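You operate a simulated robot arm through the tools that you are given. There is no shell and no other tool. Be economical: measure what you need, move in short steps, check, and stop when the job is done.

Carry out the task below with a simulated robot arm. There is one attempt and no reset: what you move stays moved.

TASK
Press the green log key three times.
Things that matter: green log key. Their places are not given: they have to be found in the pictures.

It is judged by the outcome, as a careful person would: the job done as asked, and still so three seconds after it is handed in. It fails if anything else is knocked over, pushed out of place, dropped, spilled or broken.

THE ROBOT
A 6-joint arm with a two-finger parallel gripper, fixed in place. Base frame: the origin is at the foot of the arm, x ahead of it, y to its left, z up. Lengths are in mm, angles in degrees, forces in N, time in s.
With the tool pointing down near the work surface it reaches from about 240 to 640 mm from the base axis. Its first joint turns from -66.0 to 66.0 degrees. Payload 2.7 kg.
Tool frame: the origin (TCP) lies between the finger pads and is the grasp point; the fingertips stand 23 mm ahead of it; z points along the fingers, y is the line along which they close. The gripper opens to 94 mm. The fingers are 38 mm wide and 10 mm thick; the gripper's body (54 by 96 mm) begins 39 mm behind the TCP.
Orientation is that of the tool frame in the base frame, as [roll, pitch, yaw] about the fixed x, y, z axes, in that order (R = Rz(yaw) Ry(pitch) Rx(roll)). With the fingers straight down and closing along the base's y, the tool's x points along the base's -x, its y along +y and its z along -z.

THE INTERFACE
- The arm moves only by the tool jog_arm. Its argument "motion" is a list of rows, each a list of 3 entries, a list of its own where there are three numbers: the turn, a rotation vector about the base's x, y, z in units of 5 degrees (1.0 is 5 degrees), then the shift along the base's x, y, z in units of 25 mm (1.0 is 25 mm), then the gripper command, from -1 (fully open) to 1 (shut), values between in proportion. In form: [[[rx, ry, rz], [tx, ty, tz], claw], ...]. A call has 1 to 10 rows; each row shifts and turns the commanded pose from where the row before left it. A call with a number of a shift or a turn outside -1 to 1 is refused whole. A row lasts 0.2 s, in which the tool goes at most 50 mm and 8.6 degrees; a call with a longer step from one row to the next is refused whole, and so is a gripper value outside its range. A pose out of reach is approached as far as the arm can. The call stops where the force on the tool passes 40 N (or 10 N more than at its start, if that is more) or the arm is blocked; 0.2 s more then pass. The fingers move at their own pace (about 45 mm/s each) and stop on an object; they squeeze with about 39 N. The grip force told is the motor's: it shows also when the fingers shut on nothing. Time passes only in rows, and 0.2 s behind the last, so rows that do not move let the fingers close. It gives the time, the measured TCP pose, the force on the tool (base axes), the opening and the grip force at its end, in the units of the frame above (readings bear some noise), and new pictures: "views" is both (left out), scene, wrist or none.
- Cameras (640 x 400 px; columns grow to the right, rows downward): "scene" is fixed at [62.2, -415.3, 1425.7]; the picture's right is [0.88, -0.47, 0.00], its down [-0.17, -0.31, -0.94] and it looks along [0.44, 0.83, -0.35] (base axes); focal length 316 px, centre (320, 200). "wrist" rides on the gripper at [-39, 0, -44] in the tool frame; the picture's right is [0.00, -1.00, 0.00], its down [0.97, 0.00, -0.24] and it looks along [0.24, 0.00, 0.97] (tool axes); focal length 218 px, centre (320, 200).
- pixel_to_xyz(camera, pixels): for up to 12 pixels [column, row] of the newest picture of that camera ("zoom" is the newest enlarged one), the place [x, y, z] in the base frame of the surface seen there, good to about 3 mm. No time passes.
- inspect(camera, box): a new picture of the part [left, top, right, bottom] of that camera's present view, enlarged. No time passes.
- finish_job(): hands the job in; it is judged then, once.

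Work in short steps. Measure before you move; look again where a grasp or a placing could have gone wrong, and mend it. You have 60 turns and 120 pictures in all, the two below and enlarged ones among them. Open the gripper and draw the arm clear of the work before you hand the job in, unless the task says otherwise; then end with one line.

The tools are called after ">>>" as a command line: name --argument value ..., lists and objects as JSON in quotes. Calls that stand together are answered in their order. jog_arm: Moves the arm, as the interface text tells. Its arguments: {"type":"object","properties":{"motion":{"type":"array","items":{"type":"array"}},"views":{"type":"string","enum":["both","scene","wrist","none"]}},"required":["motion"]} The other tools are called the same way: pixel_to_xyz (camera, pixels) gives the place of the surface under pixels of a picture; inspect (camera, box) takes an enlarged picture of a part of a camera's view; finish_job () hands the job in.

At the start:

```text
time_s: 0.0
eef_pos: [374.7, 184.5, 1090.2]
orientation: [179.9, 0.0, 180.0]
ft_force: [-0.9, -0.4, -0.1]
width: 94.3
gripper_force: 0.1
```

scene: 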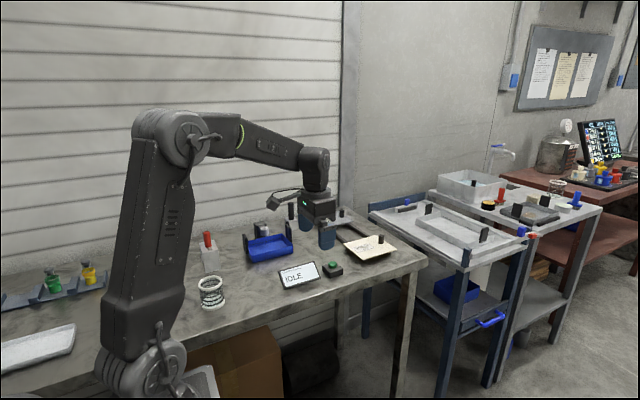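
wrist: 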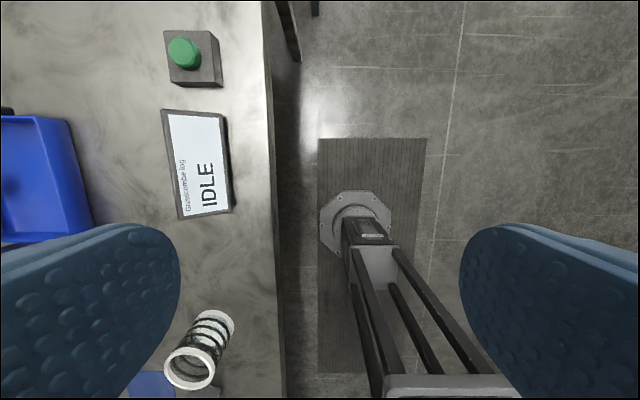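

The green key appears at wrist pixel (184,53) and the display beside it reads IDLE. I'll measure the key and its surroundings.

>>> pixel_to_xyz --camera "wrist" --pixels '[[184, 53], [180, 45], [192, 60], [175, 75], [212, 75], [207, 38], [195, 200], [200, 350], [140, 100]]'

>>> inspect --camera "scene" --box '[240, 180, 430, 300]'

>>> inspect --camera "wrist" --box '[130, 10, 260, 230]'

```text
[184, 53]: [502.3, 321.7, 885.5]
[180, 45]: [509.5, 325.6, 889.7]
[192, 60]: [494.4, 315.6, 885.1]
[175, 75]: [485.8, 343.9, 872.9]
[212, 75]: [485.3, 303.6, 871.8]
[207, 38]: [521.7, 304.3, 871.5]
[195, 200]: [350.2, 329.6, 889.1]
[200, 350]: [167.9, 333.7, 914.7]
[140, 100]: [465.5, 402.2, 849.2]
```

```text
3.33 times, centred on (335, 240) of scene
```

zoom: 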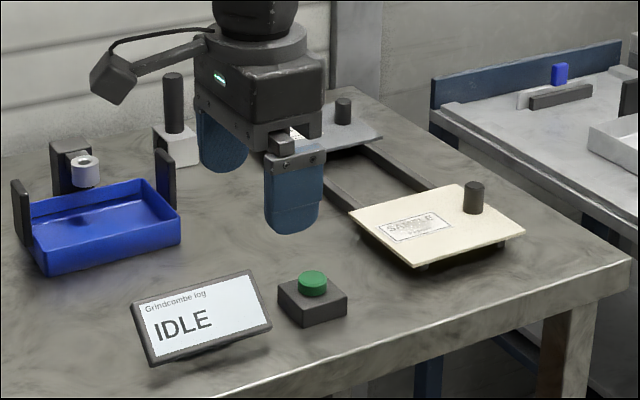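

```text
1.82 times, centred on (195, 120) of wrist
```

zoom: 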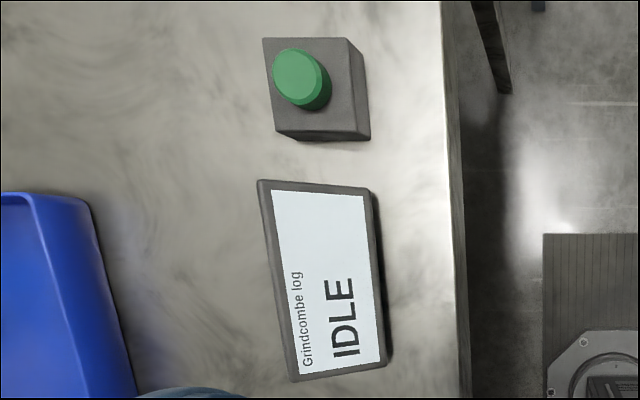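

>>> pixel_to_xyz --camera "zoom" --pixels '[[296, 76], [280, 76], [312, 76], [296, 60], [296, 95], [345, 60], [340, 120], [285, 120], [400, 100], [220, 100]]'

>>> pixel_to_xyz --camera "scene" --pixels '[[333, 263], [330, 264], [336, 263], [333, 276], [350, 240], [386, 236], [325, 285]]'

```text
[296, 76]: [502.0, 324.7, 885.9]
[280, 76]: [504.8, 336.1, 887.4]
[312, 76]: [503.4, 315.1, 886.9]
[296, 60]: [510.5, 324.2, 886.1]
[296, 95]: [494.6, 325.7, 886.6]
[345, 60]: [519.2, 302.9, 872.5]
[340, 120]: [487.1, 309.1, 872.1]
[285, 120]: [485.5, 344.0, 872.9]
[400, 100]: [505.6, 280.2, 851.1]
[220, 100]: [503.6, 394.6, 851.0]
```

```text
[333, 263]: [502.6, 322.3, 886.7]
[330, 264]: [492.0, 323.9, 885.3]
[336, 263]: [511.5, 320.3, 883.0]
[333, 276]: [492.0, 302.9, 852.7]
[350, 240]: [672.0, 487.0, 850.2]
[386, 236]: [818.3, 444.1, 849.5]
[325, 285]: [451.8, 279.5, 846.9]
```

Key top centre is about (503, 324, 886.5), its housing top is about 872, and the table is about 850. I'll shut the fingers and move above the key while staying high.

>>> jog_arm --motion '[[[0, 0, 0], [0.855, 0.93, 0], 1], [[0, 0, 0], [0.855, 0.93, 0], 1], [[0, 0, 0], [0.855, 0.93, 0], 1], [[0, 0, 0], [0.855, 0.93, 0], 1], [[0, 0, 0], [0.855, 0.93, 0], 1], [[0, 0, 0], [0.855, 0.93, 0], 1], [[0, 0, 0], [0, 0, -1], 1], [[0, 0, 0], [0, 0, -1], 1], [[0, 0, 0], [0, 0, -1], 1], [[0, 0, 0], [0, 0, -1], 1]]'

```text
time_s: 2.2
eef_pos: [500.7, 324.0, 988.4]
orientation: [-180.0, 0.0, 180.0]
ft_force: [0.1, 0.2, 0.2]
width: 0.1
gripper_force: 39.0
```

scene: 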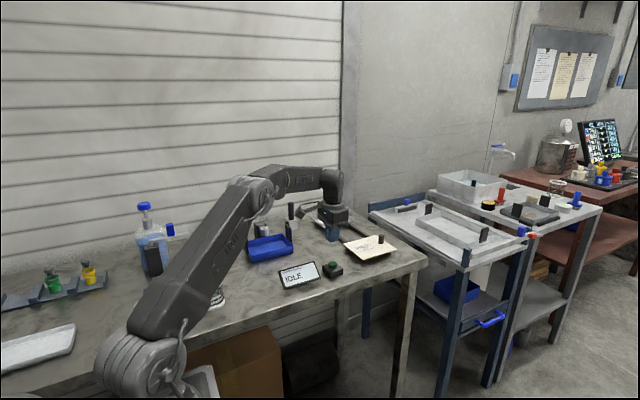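
wrist: 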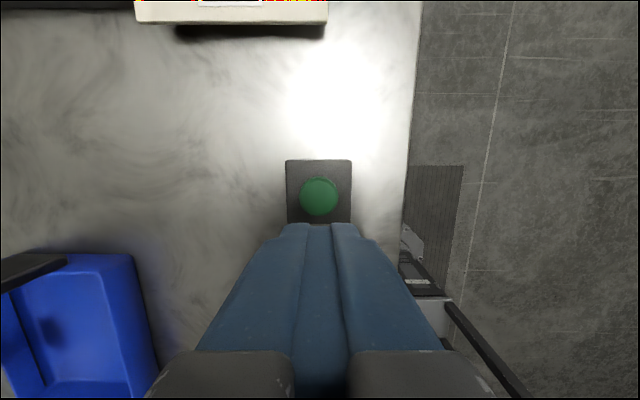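

The key is at wrist (319,196), lined up with the closed fingertips. I'll lower to about 6 mm above it.

>>> jog_arm --motion '[[[0, 0, 0], [0.04, 0, -0.95], 1], [[0, 0, 0], [0.04, 0, -0.95], 1], [[0, 0, 0], [0, 0, -0.95], 1], [[0, 0, 0], [0, 0, 0], 1]]'

>>> inspect --camera "scene" --box '[270, 210, 390, 300]'

```text
time_s: 3.2
eef_pos: [502.4, 323.1, 917.1]
orientation: [179.9, 0.0, -180.0]
ft_force: [0.6, -0.6, -0.3]
width: 0.1
gripper_force: 39.2
```

scene: 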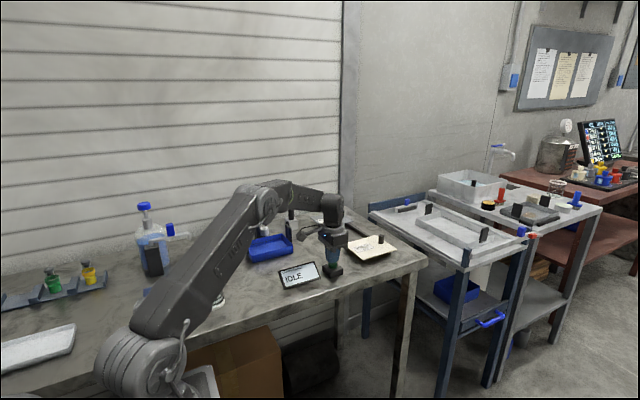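
wrist: 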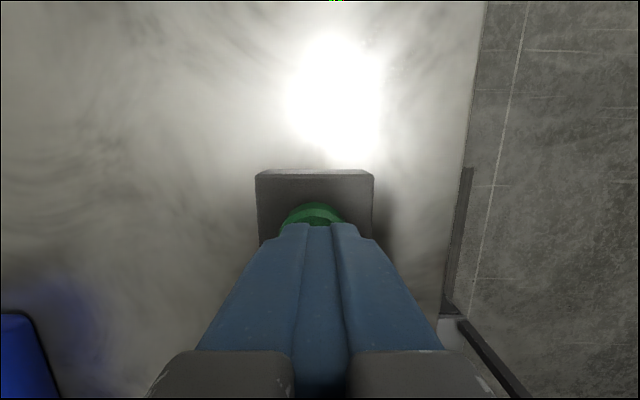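

```text
4.44 times, centred on (330, 255) of scene
```

zoom: 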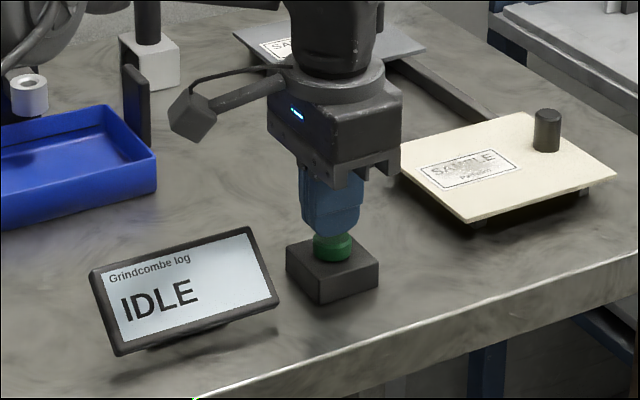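

The fingertips hover about 7 mm above the key. I'll go down about 10 mm in small steps and watch the force and the display.

>>> jog_arm --motion '[[[0, 0, 0], [0, 0, -0.2], 1], [[0, 0, 0], [0, 0, -0.1], 1], [[0, 0, 0], [0, 0, -0.1], 1]]' --views "none"

>>> inspect --camera "scene" --box '[270, 210, 390, 300]'

```text
time_s: 4.0
eef_pos: [503.1, 324.1, 907.4]
orientation: [-179.9, -0.1, 180.0]
ft_force: [-0.1, -0.5, 0.1]
width: 0.0
gripper_force: 38.8
```

```text
4.44 times, centred on (330, 255) of scene
```

zoom: 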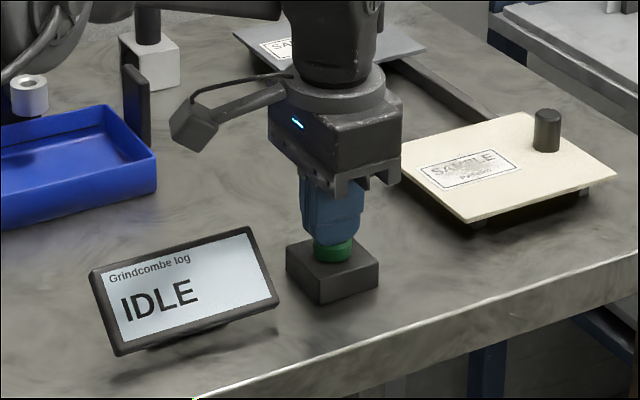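

No contact force yet and the display still reads IDLE. I'll continue down in 1.5 mm steps.

>>> jog_arm --motion '[[[0, 0, 0], [0, 0, -0.06], 1], [[0, 0, 0], [0, 0, -0.06], 1]]' --views "none"

>>> inspect --camera "scene" --box '[270, 210, 390, 300]'

```text
time_s: 4.6
eef_pos: [503.9, 325.2, 905.2]
orientation: [-180.0, 0.0, -179.9]
ft_force: [-1.1, -0.8, 0.6]
width: 0.0
gripper_force: 38.5
```

```text
4.44 times, centred on (330, 255) of scene
```

zoom: 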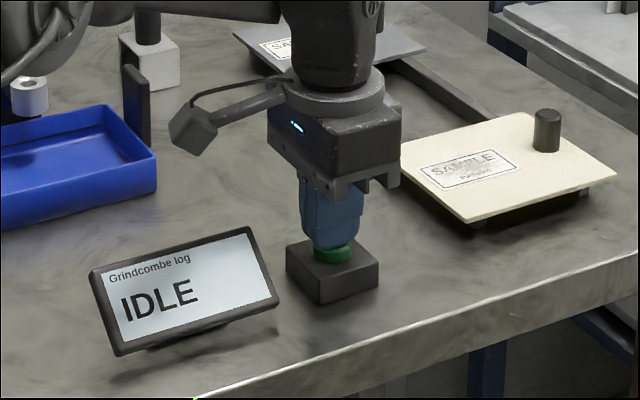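

>>> jog_arm --motion '[[[0, 0, 0], [0, 0, -0.06], 1], [[0, 0, 0], [0, 0, -0.06], 1]]' --views "none"

>>> inspect --camera "scene" --box '[270, 210, 390, 300]'

```text
time_s: 5.2
eef_pos: [504.2, 323.8, 902.2]
orientation: [-180.0, 0.0, -180.0]
ft_force: [-1.3, -0.2, 3.2]
width: 0.0
gripper_force: 38.8
```

```text
4.44 times, centred on (330, 255) of scene
```

zoom: 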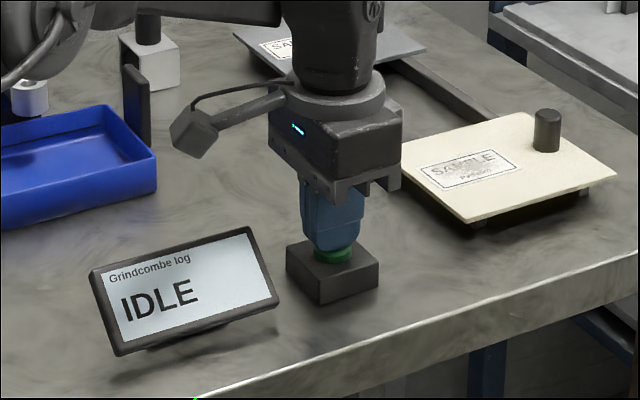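

Contact has begun, with 3 N upward. I'll go deeper.

>>> jog_arm --motion '[[[0, 0, 0], [0, 0, -0.06], 1], [[0, 0, 0], [0, 0, -0.06], 1]]' --views "none"

>>> inspect --camera "scene" --box '[270, 210, 390, 300]'

```text
time_s: 5.8
eef_pos: [504.6, 324.9, 901.0]
orientation: [180.0, 0.1, -180.0]
ft_force: [-4.2, -0.2, 12.8]
width: 0.0
gripper_force: 39.1
```

```text
4.44 times, centred on (330, 255) of scene
```

zoom: 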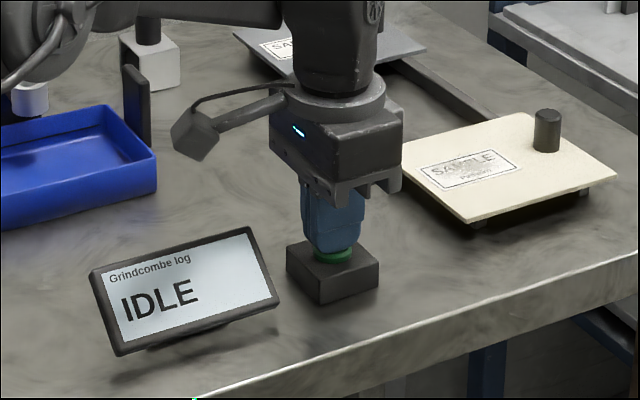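

The force is rising steeply (13 N), so the key is near its stop, but the display still reads IDLE. I'll push slightly more to be sure it bottoms.

>>> jog_arm --motion '[[[0, 0, 0], [0, 0, -0.06], 1], [[0, 0, 0], [0, 0, 0], 1]]' --views "none"

>>> inspect --camera "scene" --box '[270, 210, 390, 300]'

```text
time_s: 6.4
eef_pos: [505.6, 325.2, 898.9]
orientation: [179.9, 0.2, 179.9]
ft_force: [-5.3, -3.9, 21.8]
width: 0.1
gripper_force: 38.7
```

```text
4.44 times, centred on (330, 255) of scene
```

zoom: 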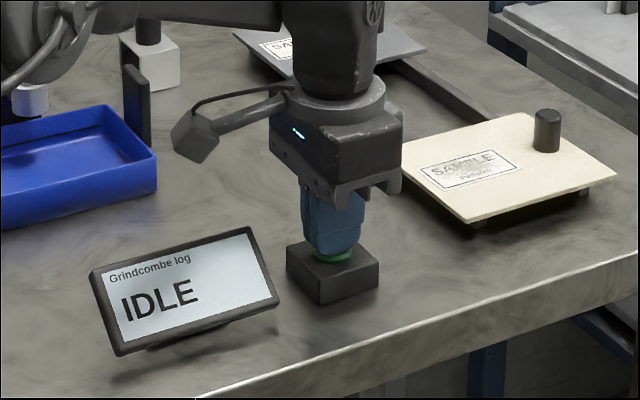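

At 22 N the key looks fully down. I'll release it and see whether the display registers the press.

>>> jog_arm --motion '[[[0, 0, 0], [0, 0, 0.4], 1], [[0, 0, 0], [0, 0, 0.35], 1], [[0, 0, 0], [0, 0, 0], 1]]' --views "none"

>>> inspect --camera "scene" --box '[270, 210, 390, 300]'

```text
time_s: 7.2
eef_pos: [504.4, 324.5, 915.2]
orientation: [180.0, -0.1, 180.0]
ft_force: [0.2, 0.6, 0.7]
width: 0.0
gripper_force: 39.3
```

```text
4.44 times, centred on (330, 255) of scene
```

zoom: 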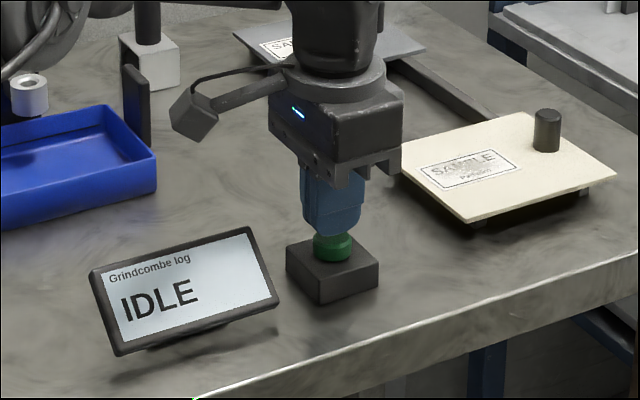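

The key sprang back up but the display still says IDLE, so it may not show a count until the end. I'll make a second press to the same depth with a short hold, and inspect while it's down.

>>> jog_arm --motion '[[[0, 0, 0], [0, 0, -0.4], 1], [[0, 0, 0], [0, 0, -0.2], 1], [[0, 0, 0], [0, 0, -0.16], 1], [[0, 0, 0], [0, 0, 0], 1]]' --views "none"

>>> inspect --camera "scene" --box '[280, 245, 350, 295]'

```text
time_s: 8.2
eef_pos: [504.4, 324.7, 899.8]
orientation: [179.9, 0.2, 180.0]
ft_force: [-5.6, -3.5, 18.1]
width: 0.0
gripper_force: 39.6
```

```text
8.00 times, centred on (315, 270) of scene
```

zoom: 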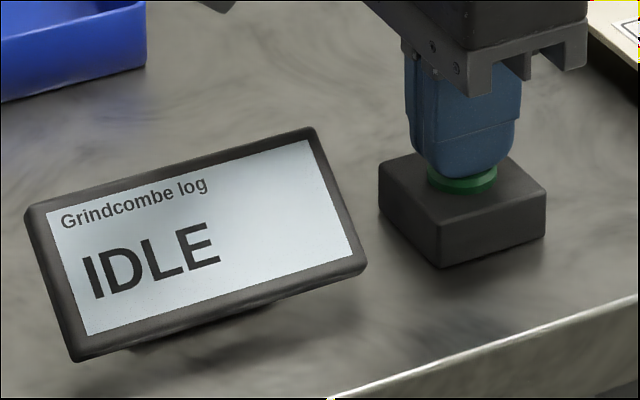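

While it's still held down, I'll push 1.5 mm more to check whether this is the hard stop.

>>> jog_arm --motion '[[[0, 0, 0], [0, 0, -0.06], 1], [[0, 0, 0], [0, 0, 0], 1]]' --views "none"

>>> inspect --camera "scene" --box '[280, 245, 350, 295]'

```text
time_s: 8.8
eef_pos: [503.4, 324.9, 899.6]
orientation: [-180.0, 0.2, 180.0]
ft_force: [-7.6, -4.5, 24.5]
width: 0.0
gripper_force: 39.0
```

```text
8.00 times, centred on (315, 270) of scene
```

zoom: 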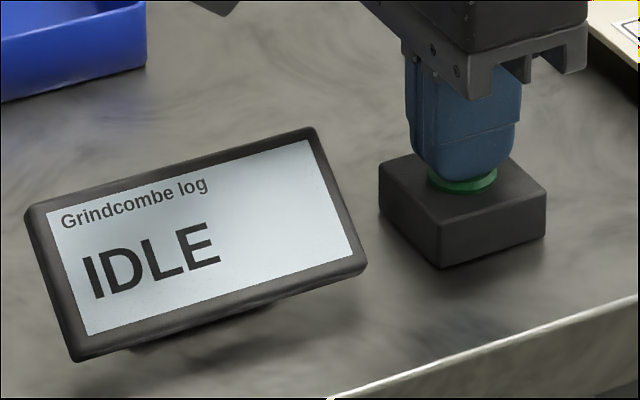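

The position held while the force rose, so this is the hard stop and both presses were full. I'll release the second one.

>>> jog_arm --motion '[[[0, 0, 0], [0, 0, 0.42], 1], [[0, 0, 0], [0, 0, 0.4], 1], [[0, 0, 0], [0, 0, 0], 1]]' --views "none"

>>> inspect --camera "scene" --box '[280, 245, 350, 295]'

```text
time_s: 9.6
eef_pos: [503.6, 324.4, 917.9]
orientation: [179.9, 0.0, 180.0]
ft_force: [0.7, 0.6, 0.1]
width: 0.1
gripper_force: 39.4
```

```text
8.00 times, centred on (315, 270) of scene
```

zoom: 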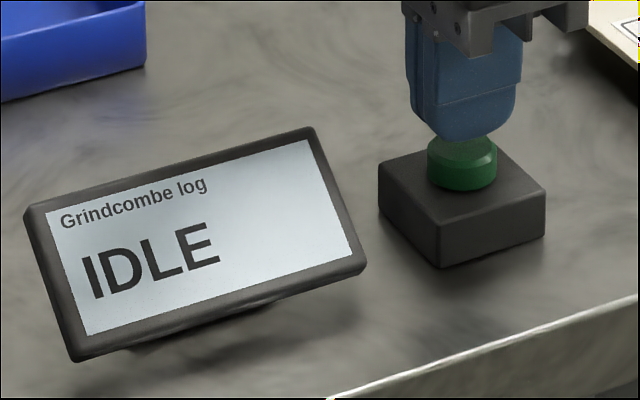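

The key is fully back up. Now the third press, to the same depth (about 20 mm commanded).

>>> jog_arm --motion '[[[0, 0, 0], [0, 0, -0.4], 1], [[0, 0, 0], [0, 0, -0.25], 1], [[0, 0, 0], [0, 0, -0.17], 1], [[0, 0, 0], [0, 0, 0], 1]]' --views "none"

>>> inspect --camera "scene" --box '[280, 245, 350, 295]'

```text
time_s: 10.6
eef_pos: [504.3, 323.4, 899.7]
orientation: [179.9, 0.2, -179.9]
ft_force: [-5.1, -5.4, 21.3]
width: 0.0
gripper_force: 38.4
```

```text
8.00 times, centred on (315, 270) of scene
```

zoom: 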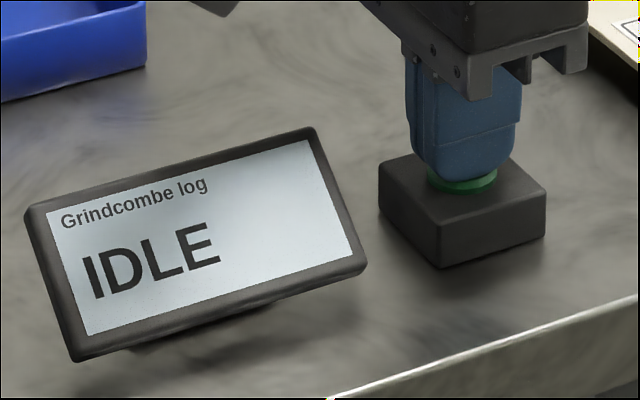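

The third press bottomed at 899.7 with 21 N. I'll release it, raise the arm clear, and open the gripper only once it's high.

>>> jog_arm --motion '[[[0, 0, 0], [0, 0, 0.5], 1], [[0, 0, 0], [0, 0, 1], 1], [[0, 0, 0], [0, 0, 1], 1], [[0, 0, 0], [0, 0, 1], 1], [[0, 0, 0], [0, 0, 1], 1], [[0, 0, 0], [0, 0, 1], 0], [[0, 0, 0], [0, 0, 1], -1], [[0, 0, 0], [0, 0, 1], -1], [[0, 0, 0], [0, 0, 0], -1], [[0, 0, 0], [0, 0, 0], -1]]'

>>> inspect --camera "scene" --box '[240, 190, 400, 300]'

```text
time_s: 12.8
eef_pos: [502.3, 325.3, 1084.1]
orientation: [180.0, 0.0, 179.9]
ft_force: [0.4, 0.5, -0.4]
width: 94.1
gripper_force: 0.0
```

scene: 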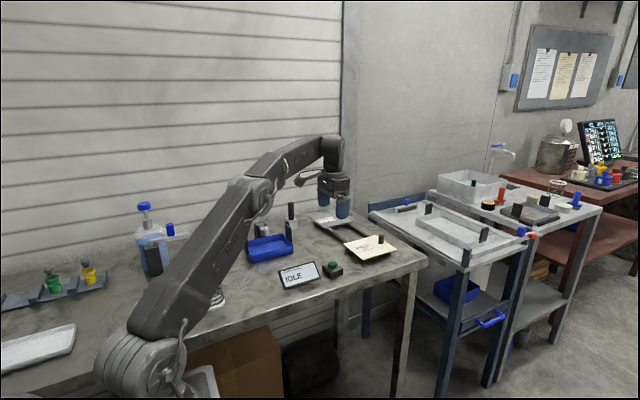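
wrist: 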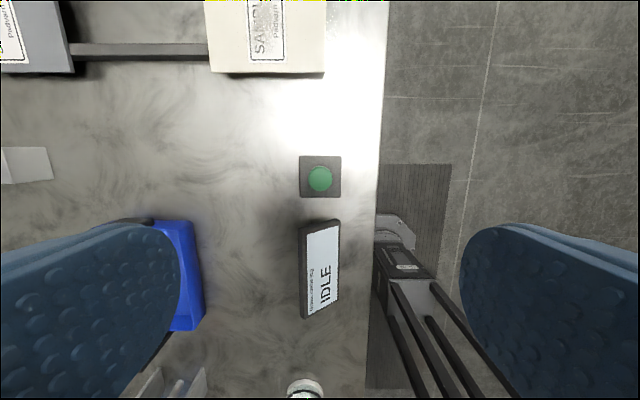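

```text
3.64 times, centred on (320, 245) of scene
```

zoom: 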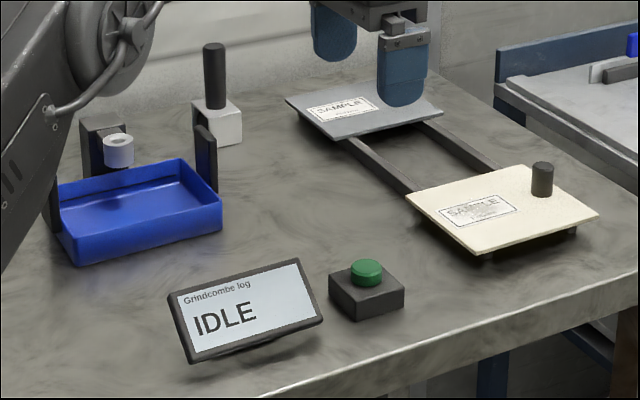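

The key made three full strokes to its stop, came back up each time, and nothing else has moved. The display never changed from IDLE, but extra presses would break the count of three, so I'm handing in.

>>> finish_job

```text
The job is handed in.
```

I pressed the green log key three times, down to its hard stop and fully released each time, but the display read IDLE throughout, so I couldn't confirm that the log counted the presses.
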